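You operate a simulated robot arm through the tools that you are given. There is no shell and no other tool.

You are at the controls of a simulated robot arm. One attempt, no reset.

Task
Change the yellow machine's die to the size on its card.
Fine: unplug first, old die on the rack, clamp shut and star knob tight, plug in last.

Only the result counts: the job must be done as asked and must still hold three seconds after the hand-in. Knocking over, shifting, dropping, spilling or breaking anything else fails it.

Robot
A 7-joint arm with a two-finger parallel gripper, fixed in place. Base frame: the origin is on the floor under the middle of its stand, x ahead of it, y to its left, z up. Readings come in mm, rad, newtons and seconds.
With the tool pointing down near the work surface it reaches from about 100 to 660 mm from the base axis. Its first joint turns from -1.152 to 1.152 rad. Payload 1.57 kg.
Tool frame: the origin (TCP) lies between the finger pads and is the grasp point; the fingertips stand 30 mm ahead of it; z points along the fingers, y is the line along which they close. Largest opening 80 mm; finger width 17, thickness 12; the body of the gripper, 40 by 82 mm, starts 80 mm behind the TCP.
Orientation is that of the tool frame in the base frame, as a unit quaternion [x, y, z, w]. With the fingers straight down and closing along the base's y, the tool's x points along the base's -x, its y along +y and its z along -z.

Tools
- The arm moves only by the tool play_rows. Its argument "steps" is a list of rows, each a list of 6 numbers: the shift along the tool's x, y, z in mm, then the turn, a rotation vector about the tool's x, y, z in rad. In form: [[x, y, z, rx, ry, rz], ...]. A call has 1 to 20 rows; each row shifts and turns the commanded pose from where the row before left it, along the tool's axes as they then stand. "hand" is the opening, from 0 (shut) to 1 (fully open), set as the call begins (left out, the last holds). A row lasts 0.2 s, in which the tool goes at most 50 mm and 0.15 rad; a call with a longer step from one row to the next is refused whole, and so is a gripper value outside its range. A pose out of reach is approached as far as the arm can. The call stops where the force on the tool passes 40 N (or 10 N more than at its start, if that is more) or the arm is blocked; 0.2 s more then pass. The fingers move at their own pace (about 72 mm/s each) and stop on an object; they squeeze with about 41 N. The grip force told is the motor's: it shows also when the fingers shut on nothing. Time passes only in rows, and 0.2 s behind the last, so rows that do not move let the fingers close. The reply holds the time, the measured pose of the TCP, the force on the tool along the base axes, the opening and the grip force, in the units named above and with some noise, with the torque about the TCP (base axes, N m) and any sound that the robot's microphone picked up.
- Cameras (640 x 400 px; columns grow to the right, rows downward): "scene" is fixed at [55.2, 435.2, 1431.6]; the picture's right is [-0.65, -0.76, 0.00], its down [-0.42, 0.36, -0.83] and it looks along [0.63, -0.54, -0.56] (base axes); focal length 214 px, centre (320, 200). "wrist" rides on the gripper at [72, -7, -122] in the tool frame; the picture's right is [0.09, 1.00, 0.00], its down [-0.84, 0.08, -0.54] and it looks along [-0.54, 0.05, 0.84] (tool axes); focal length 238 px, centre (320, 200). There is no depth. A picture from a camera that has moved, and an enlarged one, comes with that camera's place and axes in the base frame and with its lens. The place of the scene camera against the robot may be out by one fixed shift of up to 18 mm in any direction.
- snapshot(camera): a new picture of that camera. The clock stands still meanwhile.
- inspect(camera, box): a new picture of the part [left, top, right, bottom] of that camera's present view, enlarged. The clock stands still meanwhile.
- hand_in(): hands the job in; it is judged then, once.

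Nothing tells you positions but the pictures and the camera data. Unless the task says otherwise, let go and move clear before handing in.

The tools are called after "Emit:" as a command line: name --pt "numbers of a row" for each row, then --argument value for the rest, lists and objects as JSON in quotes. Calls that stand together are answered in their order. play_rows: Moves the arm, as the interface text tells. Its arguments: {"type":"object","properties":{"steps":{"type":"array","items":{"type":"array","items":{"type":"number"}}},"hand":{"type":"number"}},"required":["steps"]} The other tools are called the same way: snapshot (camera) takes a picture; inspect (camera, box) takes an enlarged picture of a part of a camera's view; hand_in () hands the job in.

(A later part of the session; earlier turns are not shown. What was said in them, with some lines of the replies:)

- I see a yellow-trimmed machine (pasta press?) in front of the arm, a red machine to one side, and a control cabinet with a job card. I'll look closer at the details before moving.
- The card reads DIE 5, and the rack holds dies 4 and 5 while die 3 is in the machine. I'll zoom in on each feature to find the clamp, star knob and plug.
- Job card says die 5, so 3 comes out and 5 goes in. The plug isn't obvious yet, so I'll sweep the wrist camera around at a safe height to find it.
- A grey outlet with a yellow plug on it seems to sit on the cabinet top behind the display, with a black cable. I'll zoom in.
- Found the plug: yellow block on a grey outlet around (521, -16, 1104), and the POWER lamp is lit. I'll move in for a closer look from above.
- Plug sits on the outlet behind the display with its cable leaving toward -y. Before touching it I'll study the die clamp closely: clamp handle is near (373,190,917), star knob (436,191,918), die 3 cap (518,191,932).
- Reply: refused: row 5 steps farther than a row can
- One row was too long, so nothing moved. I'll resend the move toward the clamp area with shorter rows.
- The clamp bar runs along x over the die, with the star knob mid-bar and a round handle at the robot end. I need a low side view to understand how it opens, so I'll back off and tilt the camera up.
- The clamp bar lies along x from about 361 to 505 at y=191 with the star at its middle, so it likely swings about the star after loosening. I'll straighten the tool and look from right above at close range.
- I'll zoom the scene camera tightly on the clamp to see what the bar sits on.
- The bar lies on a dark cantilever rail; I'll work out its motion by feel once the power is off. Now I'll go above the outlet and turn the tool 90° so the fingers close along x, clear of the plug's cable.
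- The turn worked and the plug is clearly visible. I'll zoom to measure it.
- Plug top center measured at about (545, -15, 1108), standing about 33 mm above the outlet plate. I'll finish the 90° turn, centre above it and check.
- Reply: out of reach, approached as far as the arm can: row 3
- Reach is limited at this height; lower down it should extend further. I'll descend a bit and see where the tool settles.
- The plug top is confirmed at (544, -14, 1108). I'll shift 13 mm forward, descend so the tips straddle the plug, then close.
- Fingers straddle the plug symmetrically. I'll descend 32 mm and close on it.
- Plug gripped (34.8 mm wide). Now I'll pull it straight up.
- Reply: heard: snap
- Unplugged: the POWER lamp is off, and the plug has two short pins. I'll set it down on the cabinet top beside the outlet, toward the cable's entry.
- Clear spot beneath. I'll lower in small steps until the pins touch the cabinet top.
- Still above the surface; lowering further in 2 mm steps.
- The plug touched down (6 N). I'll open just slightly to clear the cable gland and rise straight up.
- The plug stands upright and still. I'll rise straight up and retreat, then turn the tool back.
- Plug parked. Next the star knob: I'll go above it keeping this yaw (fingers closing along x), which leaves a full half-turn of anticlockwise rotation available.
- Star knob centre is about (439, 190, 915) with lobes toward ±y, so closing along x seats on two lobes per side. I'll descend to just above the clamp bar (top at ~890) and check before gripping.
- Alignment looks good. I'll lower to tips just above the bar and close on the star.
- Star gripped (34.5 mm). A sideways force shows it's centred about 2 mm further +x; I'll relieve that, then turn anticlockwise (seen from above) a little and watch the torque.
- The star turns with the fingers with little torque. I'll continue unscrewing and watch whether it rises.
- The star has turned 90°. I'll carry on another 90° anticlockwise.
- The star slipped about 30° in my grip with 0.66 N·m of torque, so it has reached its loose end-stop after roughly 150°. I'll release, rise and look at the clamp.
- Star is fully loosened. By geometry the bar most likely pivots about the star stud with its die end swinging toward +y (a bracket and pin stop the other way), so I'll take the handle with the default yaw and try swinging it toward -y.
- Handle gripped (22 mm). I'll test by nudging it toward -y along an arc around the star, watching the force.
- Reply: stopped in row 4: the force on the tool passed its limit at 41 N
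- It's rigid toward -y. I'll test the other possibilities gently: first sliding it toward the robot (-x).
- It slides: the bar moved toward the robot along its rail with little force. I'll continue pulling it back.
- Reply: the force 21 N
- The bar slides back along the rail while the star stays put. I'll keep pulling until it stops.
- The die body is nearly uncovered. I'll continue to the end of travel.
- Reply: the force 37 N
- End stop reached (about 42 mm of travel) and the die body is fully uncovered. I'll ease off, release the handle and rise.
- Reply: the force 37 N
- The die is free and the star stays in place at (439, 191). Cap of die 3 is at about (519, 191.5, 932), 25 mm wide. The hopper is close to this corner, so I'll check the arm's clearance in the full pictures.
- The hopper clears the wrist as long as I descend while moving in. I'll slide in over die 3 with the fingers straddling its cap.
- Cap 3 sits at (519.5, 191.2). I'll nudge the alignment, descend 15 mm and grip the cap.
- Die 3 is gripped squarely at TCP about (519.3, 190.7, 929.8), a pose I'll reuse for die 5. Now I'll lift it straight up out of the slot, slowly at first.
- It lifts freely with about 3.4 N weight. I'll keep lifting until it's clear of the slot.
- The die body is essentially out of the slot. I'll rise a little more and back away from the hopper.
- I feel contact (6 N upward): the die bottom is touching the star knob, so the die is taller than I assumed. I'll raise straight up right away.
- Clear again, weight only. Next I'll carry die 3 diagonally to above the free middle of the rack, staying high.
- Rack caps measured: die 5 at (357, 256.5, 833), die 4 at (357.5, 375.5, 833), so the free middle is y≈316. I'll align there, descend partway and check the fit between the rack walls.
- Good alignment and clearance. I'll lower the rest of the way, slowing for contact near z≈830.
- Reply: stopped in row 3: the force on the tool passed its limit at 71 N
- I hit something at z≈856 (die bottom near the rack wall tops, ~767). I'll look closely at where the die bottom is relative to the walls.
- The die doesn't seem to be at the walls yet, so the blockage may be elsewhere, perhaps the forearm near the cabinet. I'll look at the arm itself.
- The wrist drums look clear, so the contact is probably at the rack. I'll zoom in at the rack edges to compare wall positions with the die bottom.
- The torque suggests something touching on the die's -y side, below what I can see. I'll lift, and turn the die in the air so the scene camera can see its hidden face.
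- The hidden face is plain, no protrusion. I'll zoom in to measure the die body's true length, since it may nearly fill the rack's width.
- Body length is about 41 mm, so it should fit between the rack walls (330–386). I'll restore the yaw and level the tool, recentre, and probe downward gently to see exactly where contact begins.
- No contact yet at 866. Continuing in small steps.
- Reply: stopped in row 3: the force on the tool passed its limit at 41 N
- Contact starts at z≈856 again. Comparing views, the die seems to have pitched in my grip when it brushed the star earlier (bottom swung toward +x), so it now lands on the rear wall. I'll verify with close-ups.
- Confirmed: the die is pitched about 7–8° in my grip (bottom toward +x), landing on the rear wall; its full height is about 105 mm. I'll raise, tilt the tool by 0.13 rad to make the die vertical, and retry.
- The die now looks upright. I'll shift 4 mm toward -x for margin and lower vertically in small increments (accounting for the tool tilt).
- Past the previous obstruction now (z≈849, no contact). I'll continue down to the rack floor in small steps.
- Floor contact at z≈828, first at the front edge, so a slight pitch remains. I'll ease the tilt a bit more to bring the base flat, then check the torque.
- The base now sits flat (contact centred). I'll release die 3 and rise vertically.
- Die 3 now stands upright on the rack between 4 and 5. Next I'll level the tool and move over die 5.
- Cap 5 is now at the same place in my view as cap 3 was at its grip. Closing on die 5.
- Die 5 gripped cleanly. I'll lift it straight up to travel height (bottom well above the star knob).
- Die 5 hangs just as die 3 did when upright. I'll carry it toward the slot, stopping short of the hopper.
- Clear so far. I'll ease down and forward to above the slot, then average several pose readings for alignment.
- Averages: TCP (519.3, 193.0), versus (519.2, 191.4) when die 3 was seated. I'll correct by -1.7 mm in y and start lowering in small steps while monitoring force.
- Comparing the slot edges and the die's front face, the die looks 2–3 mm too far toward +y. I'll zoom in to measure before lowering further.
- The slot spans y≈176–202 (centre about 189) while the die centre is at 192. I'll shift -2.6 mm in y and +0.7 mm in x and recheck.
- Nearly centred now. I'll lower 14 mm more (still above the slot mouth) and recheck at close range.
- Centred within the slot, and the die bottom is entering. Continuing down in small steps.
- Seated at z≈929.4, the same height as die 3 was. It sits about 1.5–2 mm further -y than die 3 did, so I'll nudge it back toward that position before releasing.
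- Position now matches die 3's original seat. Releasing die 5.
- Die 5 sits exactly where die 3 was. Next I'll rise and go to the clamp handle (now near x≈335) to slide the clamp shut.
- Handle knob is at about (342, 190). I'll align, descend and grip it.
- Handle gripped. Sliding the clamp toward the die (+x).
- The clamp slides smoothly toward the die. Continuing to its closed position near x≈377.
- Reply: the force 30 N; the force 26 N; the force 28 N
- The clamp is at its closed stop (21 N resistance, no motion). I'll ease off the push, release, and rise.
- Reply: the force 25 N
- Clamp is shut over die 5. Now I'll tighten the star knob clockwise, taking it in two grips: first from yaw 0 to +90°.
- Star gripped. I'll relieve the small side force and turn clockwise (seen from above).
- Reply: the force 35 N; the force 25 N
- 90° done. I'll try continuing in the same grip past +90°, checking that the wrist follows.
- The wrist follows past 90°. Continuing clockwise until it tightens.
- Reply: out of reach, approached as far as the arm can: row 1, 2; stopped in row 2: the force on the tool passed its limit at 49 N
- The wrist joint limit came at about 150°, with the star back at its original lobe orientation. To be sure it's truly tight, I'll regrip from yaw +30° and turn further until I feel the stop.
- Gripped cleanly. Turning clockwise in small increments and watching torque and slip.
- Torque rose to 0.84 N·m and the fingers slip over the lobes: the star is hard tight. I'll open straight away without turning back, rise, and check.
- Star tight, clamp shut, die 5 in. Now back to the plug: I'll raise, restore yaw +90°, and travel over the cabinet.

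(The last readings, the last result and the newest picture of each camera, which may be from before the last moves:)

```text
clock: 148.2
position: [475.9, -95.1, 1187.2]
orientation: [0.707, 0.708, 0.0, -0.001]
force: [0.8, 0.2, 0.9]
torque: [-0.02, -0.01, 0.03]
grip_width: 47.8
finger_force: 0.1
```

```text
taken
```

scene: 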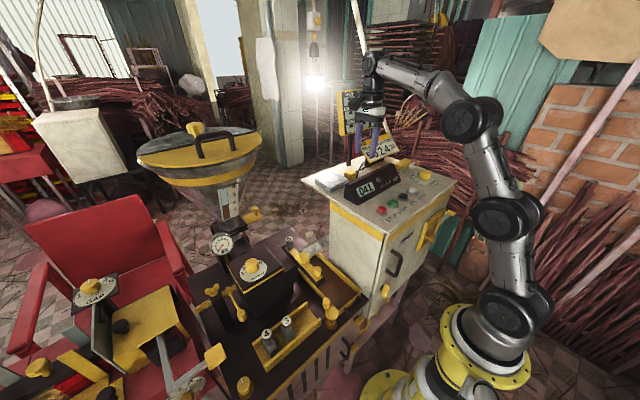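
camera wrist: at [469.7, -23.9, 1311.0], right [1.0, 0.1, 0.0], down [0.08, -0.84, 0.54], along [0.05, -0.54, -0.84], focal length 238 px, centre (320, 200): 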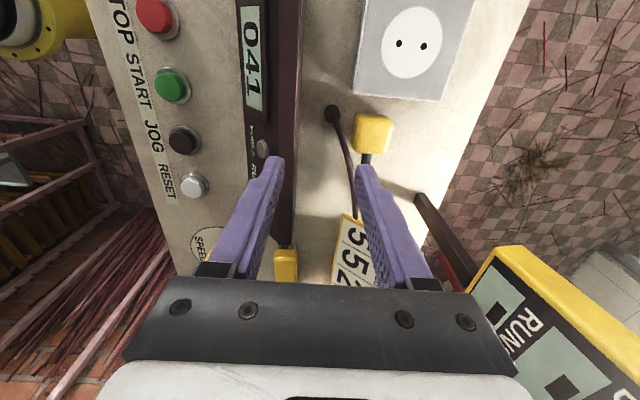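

The plug is still standing where I left it. I'll measure its position now.

Emit:
inspect --camera "wrist" --box '[300, 60, 460, 180]'

Emit:
play_rows --pt "0 22 15 0 0 0" --pt "0 22 15 0 0 0" --pt "0 0 0 0 0 0"

Emit:
inspect --camera "wrist" --box '[260, 80, 420, 200]'

Emit:
inspect --camera "scene" --box '[300, 120, 420, 195]'

```text
3.33 times, centred on (380, 120) of wrist
camera zoom: at [469.7, -23.9, 1311.0], right [1.0, 0.1, 0.0], down [0.08, -0.84, 0.54], along [0.05, -0.54, -0.84], focal length 794 px, centre (120, 467)
```

zoom: 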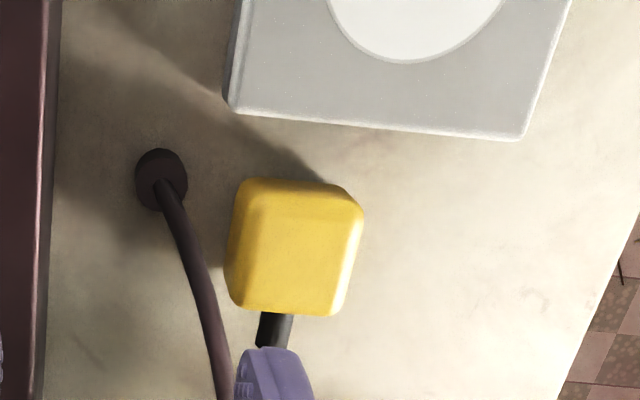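

```text
clock: 149.0
position: [518.7, -91.8, 1159.2]
orientation: [0.706, 0.708, 0.0, -0.001]
force: [-0.1, 0.5, -0.5]
torque: [0.0, 0.0, 0.0]
grip_width: 48.1
finger_force: 0.1
```

```text
3.33 times, centred on (340, 140) of wrist
camera zoom: at [512.1, -21.0, 1281.4], right [1.0, 0.1, 0.0], down [0.08, -0.84, 0.54], along [0.05, -0.54, -0.84], focal length 794 px, centre (253, 400)
```

zoom: 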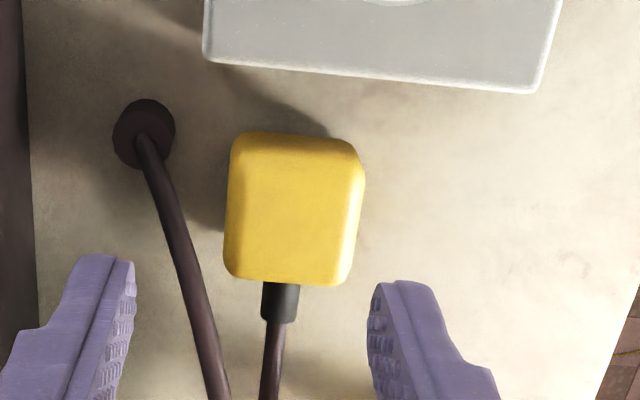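

```text
5.33 times, centred on (360, 158) of scene
camera zoom: at [55.2, 435.2, 1431.6], right [-0.65, -0.76, 0.0], down [-0.42, 0.36, -0.83], along [0.63, -0.54, -0.56], focal length 1144 px, centre (107, 427)
```

zoom: 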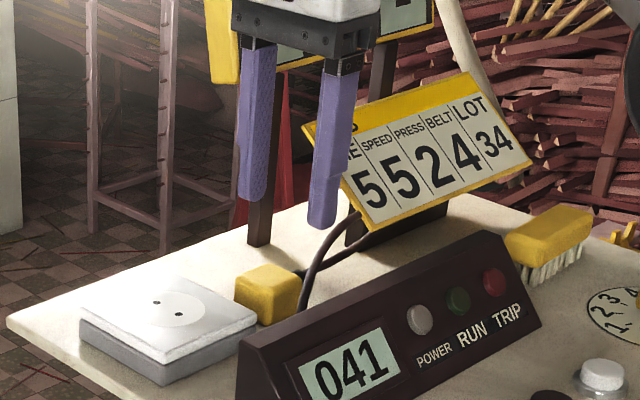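

Plug at (528.5, -93.5). I'll narrow the opening to clear the cable, align and descend partway to verify.

Emit:
play_rows --hand 0.55 --pt "-0.5 9.5 10 0 0 0" --pt "0 0 15 0 0 0" --pt "0 0 10 0 0 0" --pt "0 0 0 0 0 0"

Emit:
inspect --camera "wrist" --box '[240, 100, 400, 220]'

```text
clock: 150.0
position: [526.5, -91.9, 1123.9]
orientation: [0.705, 0.709, -0.001, 0.001]
force: [-0.2, 0.1, -0.2]
torque: [-0.04, 0.02, 0.0]
grip_width: 44.1
finger_force: 0.2
```

```text
3.33 times, centred on (320, 160) of wrist
camera zoom: at [518.2, -19.8, 1246.6], right [1.0, 0.1, 0.0], down [0.08, -0.84, 0.54], along [0.05, -0.54, -0.84], focal length 794 px, centre (320, 333)
```

zoom: 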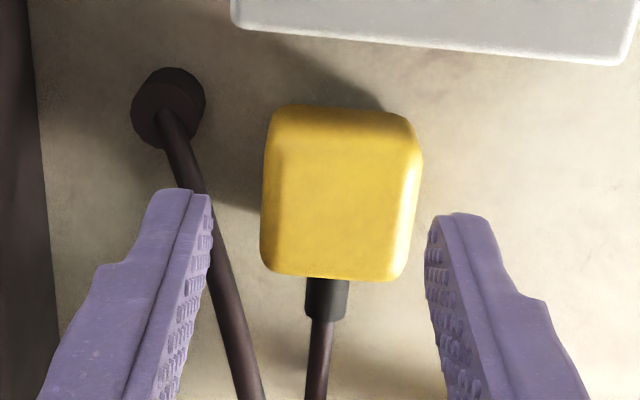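

Plug centre is 3.5 mm further +x. Earlier the finger and cable overlapped there without any force, so the cable doesn't obstruct. I'll align and descend carefully, watching force.

Emit:
play_rows --pt "-1.2 3.5 0 0 0 0" --pt "0 0 12 0 0 0" --pt "0 0 10 0 0 0" --pt "0 0 0 0 0 0"

Emit:
inspect --camera "wrist" --box '[240, 100, 400, 220]'

```text
clock: 151.0
position: [529.6, -93.8, 1100.7]
orientation: [0.706, 0.708, 0.0, 0.0]
force: [0.0, -0.1, -0.7]
torque: [0.02, 0.02, -0.01]
grip_width: 43.8
finger_force: 0.1
```

```text
3.33 times, centred on (320, 160) of wrist
camera zoom: at [522.4, -21.5, 1224.0], right [1.0, 0.1, 0.0], down [0.08, -0.84, 0.54], along [0.05, -0.54, -0.84], focal length 794 px, centre (320, 333)
```

zoom: 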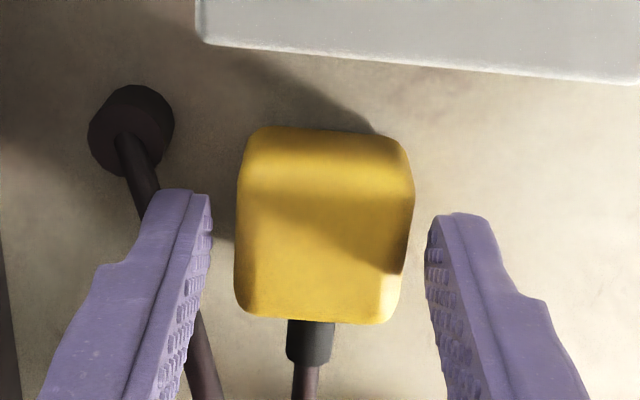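

Emit:
play_rows --pt "0 0 6 0 0 0" --pt "0 0 6 0 0 0" --pt "0 0 4 0 0 0" --pt "0 0 0 0 0 0"

Emit:
play_rows --hand 0.0 --pt "0 0 0 0 0 0" --pt "0 0 0 0 0 0" --pt "0 0 0 0 0 0"

Emit:
inspect --camera "wrist" --box '[240, 100, 400, 220]'

```text
clock: 152.0
position: [530.1, -93.6, 1084.9]
orientation: [0.706, 0.709, 0.0, 0.001]
force: [-0.2, 0.1, -0.4]
torque: [0.0, -0.04, 0.02]
grip_width: 44.1
finger_force: 0.1
```

```text
clock: 152.8
position: [530.7, -93.6, 1083.7]
orientation: [0.706, 0.708, 0.0, 0.0]
force: [-0.3, -0.4, -0.4]
torque: [0.0, -0.02, -0.04]
grip_width: 35.0
finger_force: 40.9
```

```text
3.33 times, centred on (320, 160) of wrist
camera zoom: at [522.8, -22.7, 1207.5], right [1.0, 0.1, 0.0], down [0.08, -0.84, 0.54], along [0.05, -0.54, -0.84], focal length 794 px, centre (320, 333)
```

zoom: 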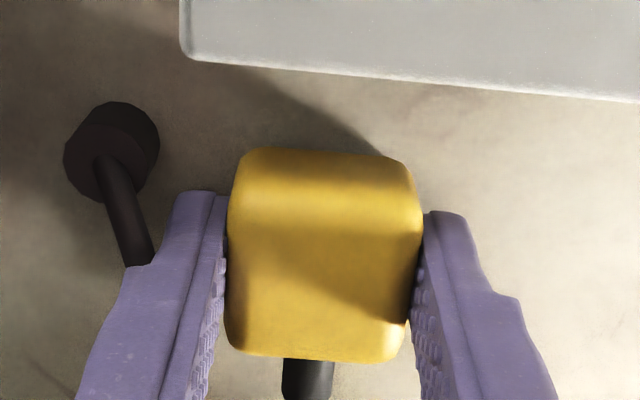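

Plug re-gripped squarely. I'll lift it and move it back above the outlet.

Emit:
play_rows --pt "0 0 -10 0 0 0" --pt "0 0 -25 0 0 0" --pt "0 0 -25 0 0 0" --pt "20 3.5 0 0 0 0" --pt "20 3.5 0 0 0 0" --pt "20 3.5 0 0 0 0" --pt "20 3.5 0 0 0 0" --pt "0 0 0 0 0 0"

Emit:
play_rows --pt "0 0 0 0 0 0"

Emit:
snapshot --camera "wrist"

Emit:
inspect --camera "scene" --box '[310, 145, 370, 190]'

```text
clock: 154.6
position: [542.6, -12.9, 1145.4]
orientation: [0.706, 0.708, 0.0, 0.0]
force: [-0.7, 0.1, -0.2]
torque: [0.01, 0.04, 0.0]
grip_width: 34.7
finger_force: 40.6
```

```text
clock: 155.0
position: [543.3, -14.2, 1144.8]
orientation: [0.706, 0.708, -0.001, 0.0]
force: [-0.6, 0.7, -1.0]
torque: [0.05, 0.02, 0.0]
grip_width: 34.9
finger_force: 41.4
```

```text
taken
camera wrist: at [536.2, 57.9, 1267.5], right [1.0, 0.1, 0.0], down [0.08, -0.84, 0.54], along [0.05, -0.54, -0.84], focal length 238 px, centre (320, 200)
```

wrist: 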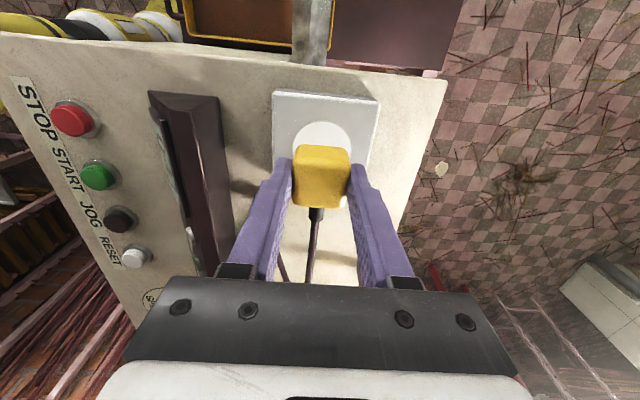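

```text
8.89 times, centred on (340, 168) of scene
camera zoom: at [55.2, 435.2, 1431.6], right [-0.65, -0.76, 0.0], down [-0.42, 0.36, -0.83], along [0.63, -0.54, -0.56], focal length 1906 px, centre (142, 489)
```

zoom: 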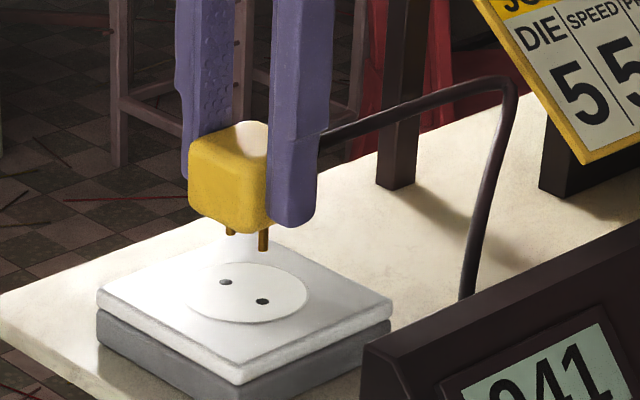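

The view matches the moment right after unplugging to within a millimetre. I'll fine-tune +0.7 mm in x, lower to just above the socket and check the pins against the holes.

Emit:
play_rows --pt "0 0.7 10 0 0 0" --pt "0 0 10 0 0 0" --pt "0 0 3 0 0 0" --pt "0 0 0 0 0 0"

Emit:
inspect --camera "scene" --box '[320, 160, 350, 182]'

Emit:
inspect --camera "wrist" --box '[260, 80, 380, 180]'

```text
clock: 156.0
position: [544.7, -12.4, 1121.8]
orientation: [0.706, 0.708, 0.0, 0.0]
force: [-0.6, -0.2, -1.0]
torque: [-0.02, 0.0, -0.05]
grip_width: 34.9
finger_force: 41.0
```

```text
16.00 times, centred on (335, 171) of scene
camera zoom: at [55.2, 435.2, 1431.6], right [-0.65, -0.76, 0.0], down [-0.42, 0.36, -0.83], along [0.63, -0.54, -0.56], focal length 3432 px, centre (80, 664)
```

zoom: 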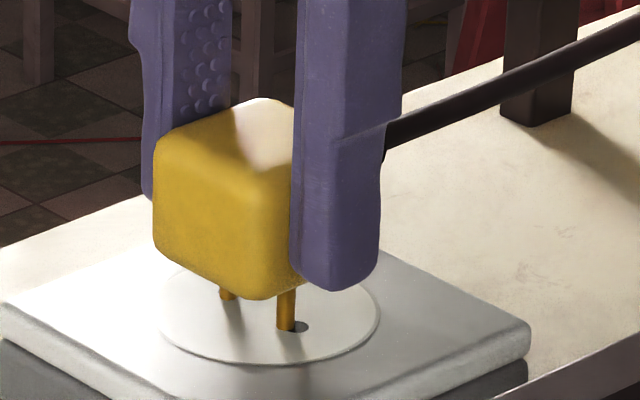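

```text
4.00 times, centred on (320, 130) of wrist
camera zoom: at [538.1, 58.6, 1244.8], right [1.0, 0.1, 0.0], down [0.08, -0.84, 0.54], along [0.05, -0.54, -0.84], focal length 953 px, centre (320, 480)
```

zoom: 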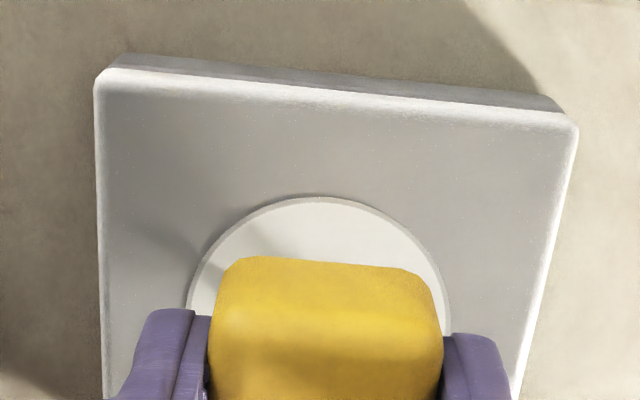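

The pins look about 2 mm off toward +y relative to the holes. I'll shift (+1, -2.2) mm and re-inspect.

Emit:
play_rows --pt "-2.2 0.9 0 0 0 0" --pt "0 0 0 0 0 0"

Emit:
inspect --camera "scene" --box '[320, 160, 350, 182]'

```text
clock: 156.6
position: [544.6, -15.4, 1122.7]
orientation: [0.706, 0.708, 0.0, 0.0]
force: [0.4, 0.3, 0.0]
torque: [-0.04, -0.01, 0.0]
grip_width: 34.7
finger_force: 41.0
```

```text
16.00 times, centred on (335, 171) of scene
camera zoom: at [55.2, 435.2, 1431.6], right [-0.65, -0.76, 0.0], down [-0.42, 0.36, -0.83], along [0.63, -0.54, -0.56], focal length 3432 px, centre (80, 664)
```

zoom: 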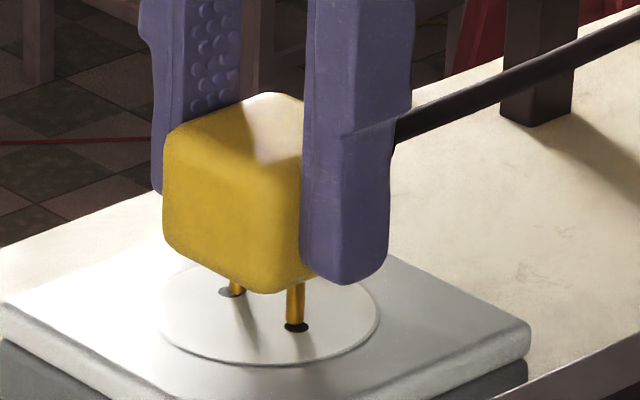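

The pins now line up with the holes. I'll press down slowly, watching force.

Emit:
play_rows --pt "0 0 1.5 0 0 0" --pt "0 0 1.5 0 0 0" --pt "0 0 0 0 0 0"

Emit:
play_rows --pt "0 0 1.5 0 0 0" --pt "0 0 1.5 0 0 0" --pt "0 0 0 0 0 0"

Emit:
play_rows --pt "0 0 1.5 0 0 0" --pt "0 0 1.5 0 0 0" --pt "0 0 0 0 0 0"

Emit:
inspect --camera "scene" --box '[315, 155, 375, 195]'

```text
clock: 157.4
position: [545.2, -14.1, 1119.1]
orientation: [0.706, 0.708, 0.0, 0.0]
force: [0.6, -0.5, -0.7]
torque: [0.01, 0.0, -0.01]
grip_width: 34.7
finger_force: 41.1
```

```text
clock: 158.2
position: [546.3, -15.8, 1116.4]
orientation: [0.706, 0.708, 0.0, 0.0]
force: [-0.1, -0.2, -0.6]
torque: [0.0, 0.02, 0.01]
grip_width: 34.9
finger_force: 41.4
```

```text
clock: 159.0
position: [544.5, -14.6, 1113.1]
orientation: [0.706, 0.708, 0.0, 0.001]
force: [-0.5, 0.3, -0.5]
torque: [-0.03, 0.02, 0.0]
grip_width: 35.0
finger_force: 41.0
```

```text
10.00 times, centred on (345, 175) of scene
camera zoom: at [55.2, 435.2, 1431.6], right [-0.65, -0.76, 0.0], down [-0.42, 0.36, -0.83], along [0.63, -0.54, -0.56], focal length 2145 px, centre (70, 450)
```

zoom: 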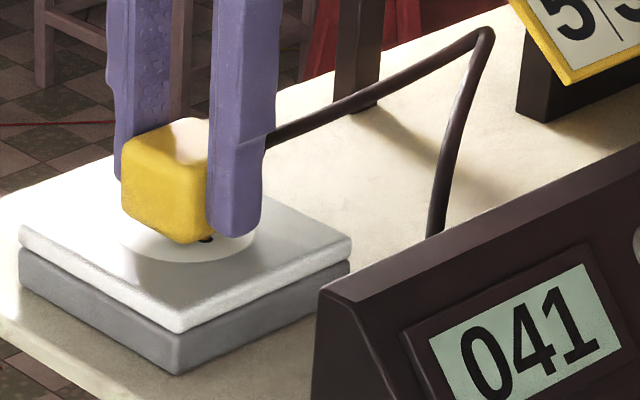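

Emit:
play_rows --pt "0 0 1.5 0 0 0" --pt "0 0 1.5 0 0 0" --pt "0 0 0 0 0 0"

Emit:
play_rows --pt "0 0 1 0 0 0" --pt "0 0 1 0 0 0" --pt "0 0 0 0 0 0"

Emit:
inspect --camera "scene" --box '[315, 150, 415, 212]'

```text
clock: 159.8
position: [544.9, -15.9, 1109.1]
orientation: [0.705, 0.709, 0.0, -0.001]
force: [-0.2, 0.8, 0.2]
torque: [0.0, -0.01, 0.01]
grip_width: 34.7
finger_force: 40.7
```

```text
clock: 160.6
position: [544.8, -15.7, 1109.3]
orientation: [0.706, 0.709, 0.002, 0.002]
force: [9.5, 5.2, 6.6]
torque: [0.04, 0.42, -0.07]
grip_width: 35.1
finger_force: 41.2
heard: snap
```

```text
6.40 times, centred on (365, 181) of scene
camera zoom: at [55.3, 435.3, 1431.6], right [-0.65, -0.76, 0.0], down [-0.42, 0.36, -0.83], along [0.63, -0.54, -0.56], focal length 1373 px, centre (32, 322)
```

zoom: 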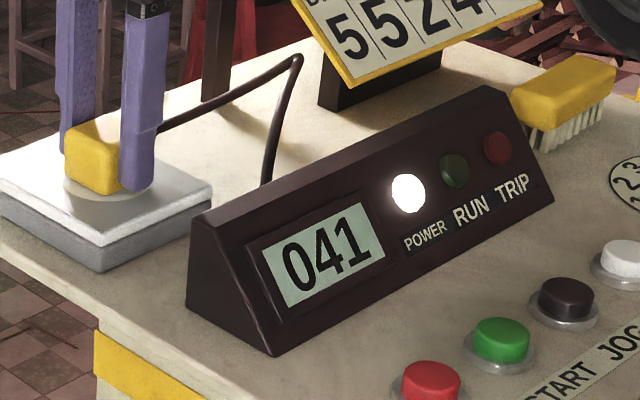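

Snap heard and the POWER lamp is lit again: plugged in. I'll release, rise straight up and back off.

Emit:
play_rows --hand 0.7 --pt "0 0 0 0 0 0" --pt "0 0 0 0 0 0" --pt "0 0 -15 0 0 0" --pt "0 0 -25 0 0 0" --pt "0 -10 -20 0 0 0" --pt "0 -35 -15 0 0 0" --pt "0 -40 0 0 0 0" --pt "0 -40 0 0 0 0" --pt "0 0 0 0 0 0"

Emit:
snapshot --camera "scene"

Emit:
inspect --camera "scene" --box '[300, 140, 430, 225]'

Emit:
inspect --camera "scene" --box '[230, 220, 360, 370]'

Emit:
snapshot --camera "wrist"

```text
clock: 162.6
position: [418.6, -14.0, 1181.3]
orientation: [0.706, 0.708, 0.0, 0.0]
force: [-0.3, 0.7, 0.2]
torque: [0.0, 0.03, -0.03]
grip_width: 56.1
finger_force: 0.1
```

```text
taken
```

scene: 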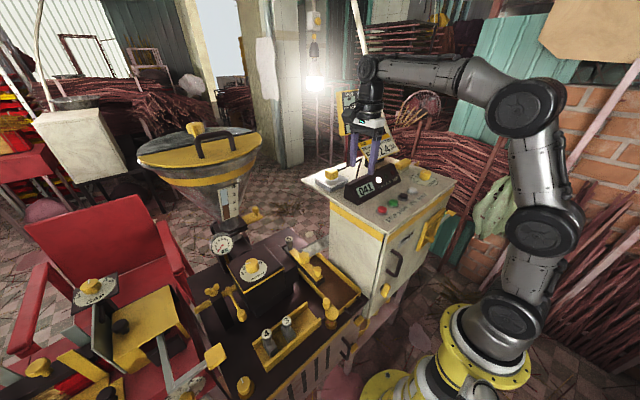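

```text
4.71 times, centred on (365, 182) of scene
camera zoom: at [55.1, 435.2, 1431.6], right [-0.65, -0.76, 0.0], down [-0.42, 0.36, -0.83], along [0.63, -0.54, -0.56], focal length 1009 px, centre (108, 282)
```

zoom: 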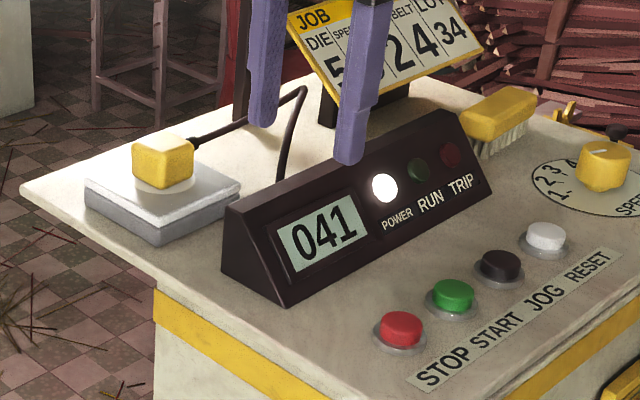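

```text
2.67 times, centred on (295, 295) of scene
camera zoom: at [55.1, 435.2, 1431.6], right [-0.65, -0.76, 0.0], down [-0.42, 0.36, -0.83], along [0.63, -0.54, -0.56], focal length 572 px, centre (387, -53)
```

zoom: 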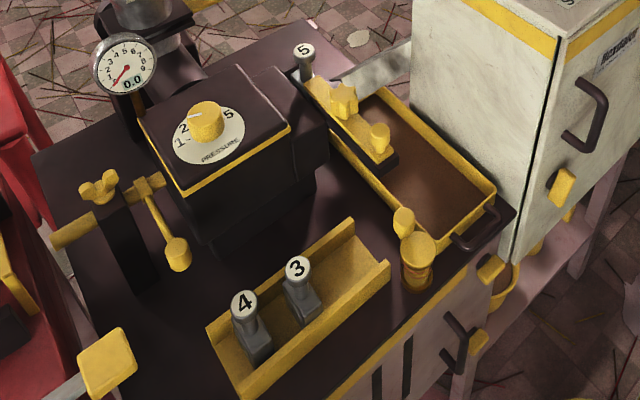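

```text
taken
camera wrist: at [412.4, 57.9, 1303.5], right [1.0, 0.1, 0.0], down [0.08, -0.84, 0.54], along [0.05, -0.54, -0.84], focal length 238 px, centre (320, 200)
```

wrist: 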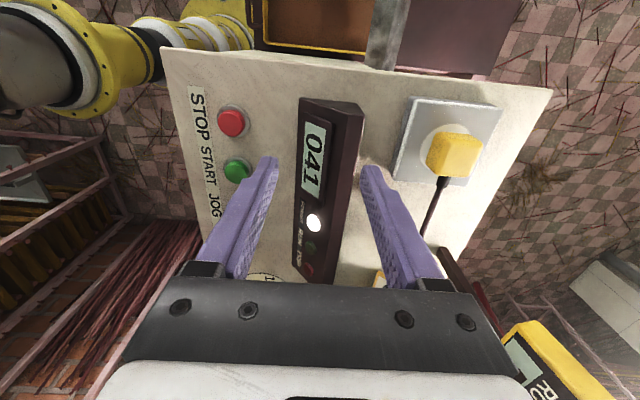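

Everything looks in place: plug seated with POWER on, dies 3 and 4 on the rack, 5 in the machine. I'll do one last comparison of the clamp and star against the very first picture.

Emit:
inspect --camera "scene" --box '[275, 220, 375, 283]'

Emit:
inspect --camera "scene" --box '[250, 300, 330, 370]'

```text
6.35 times, centred on (325, 252) of scene
camera zoom: at [55.1, 435.2, 1431.6], right [-0.65, -0.76, 0.0], down [-0.42, 0.36, -0.83], along [0.63, -0.54, -0.56], focal length 1362 px, centre (288, -127)
```

zoom: 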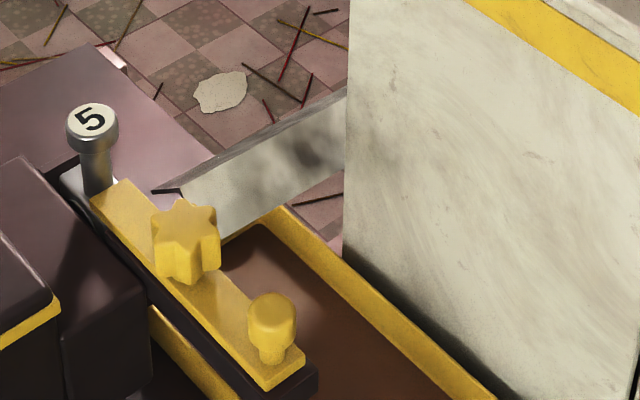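

```text
5.71 times, centred on (290, 335) of scene
camera zoom: at [55.1, 435.2, 1431.6], right [-0.65, -0.76, 0.0], down [-0.42, 0.36, -0.83], along [0.63, -0.54, -0.56], focal length 1226 px, centre (491, -571)
```

zoom: 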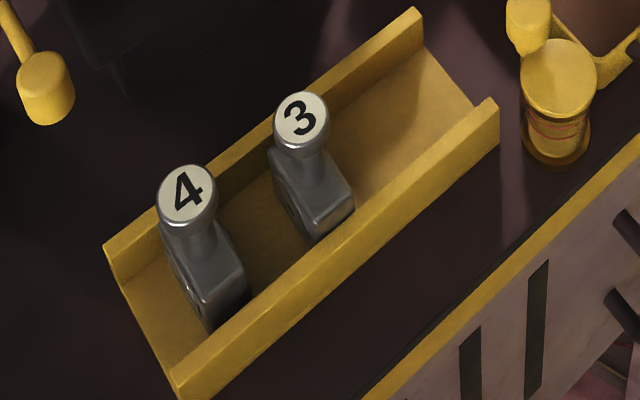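

The clamp, star and die match the original picture exactly, now with 5 in place. I'll retreat the arm clear of the cabinet and then hand in.

Emit:
play_rows --pt "0 -40 -20 0 0 0" --pt "0 -40 -20 0 0 0" --pt "0 -40 0 0 0 0" --pt "0 -30 0 0 0 0" --pt "0 0 0 0 0 0"

Emit:
snapshot --camera "scene"

```text
clock: 163.8
position: [268.2, -16.1, 1224.3]
orientation: [0.706, 0.708, 0.001, -0.001]
force: [0.5, -0.9, 0.2]
torque: [-0.02, -0.01, -0.02]
grip_width: 55.8
finger_force: 0.0
```

```text
taken
```

scene: 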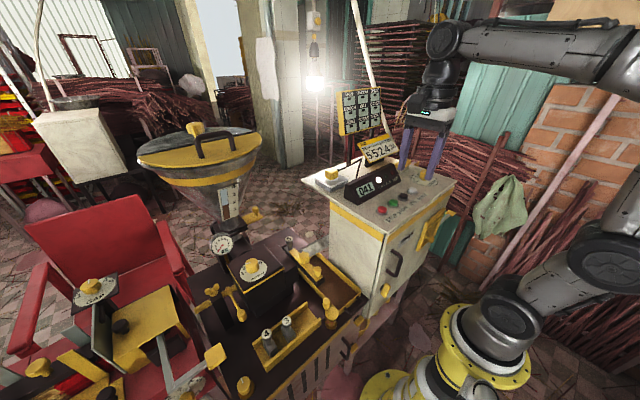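

The arm is clear, die 5 is clamped and the star tight, dies 3 and 4 stand on the rack, and the plug is in with POWER lit. Handing in.

Emit:
hand_in

```text
The job is handed in.
```

The yellow machine now holds die 5, the size on its job card, and the job is handed in. I don't have the judge's result.

- **Power:** I unplugged first and the POWER lamp went out. The plug went back in last; I heard it snap and the lamp is lit again.
- **Dies:** Die 3 stands upright on the rack next to die 4. Die 5 sits in the slot at the same position and height die 3 had.
- **Clamp and star knob:** The clamp is slid back to its closed stop. I turned the star knob clockwise until it stopped turning and the fingers slipped over it.

**Contacts:** While I carried die 3 out, it brushed the star knob and tilted in the gripper. On the way into the rack it then hit the rear wall, peaking at about 71 N on the first attempt. I straightened it and set it down cleanly. Nothing looked shifted or damaged in the final pictures.
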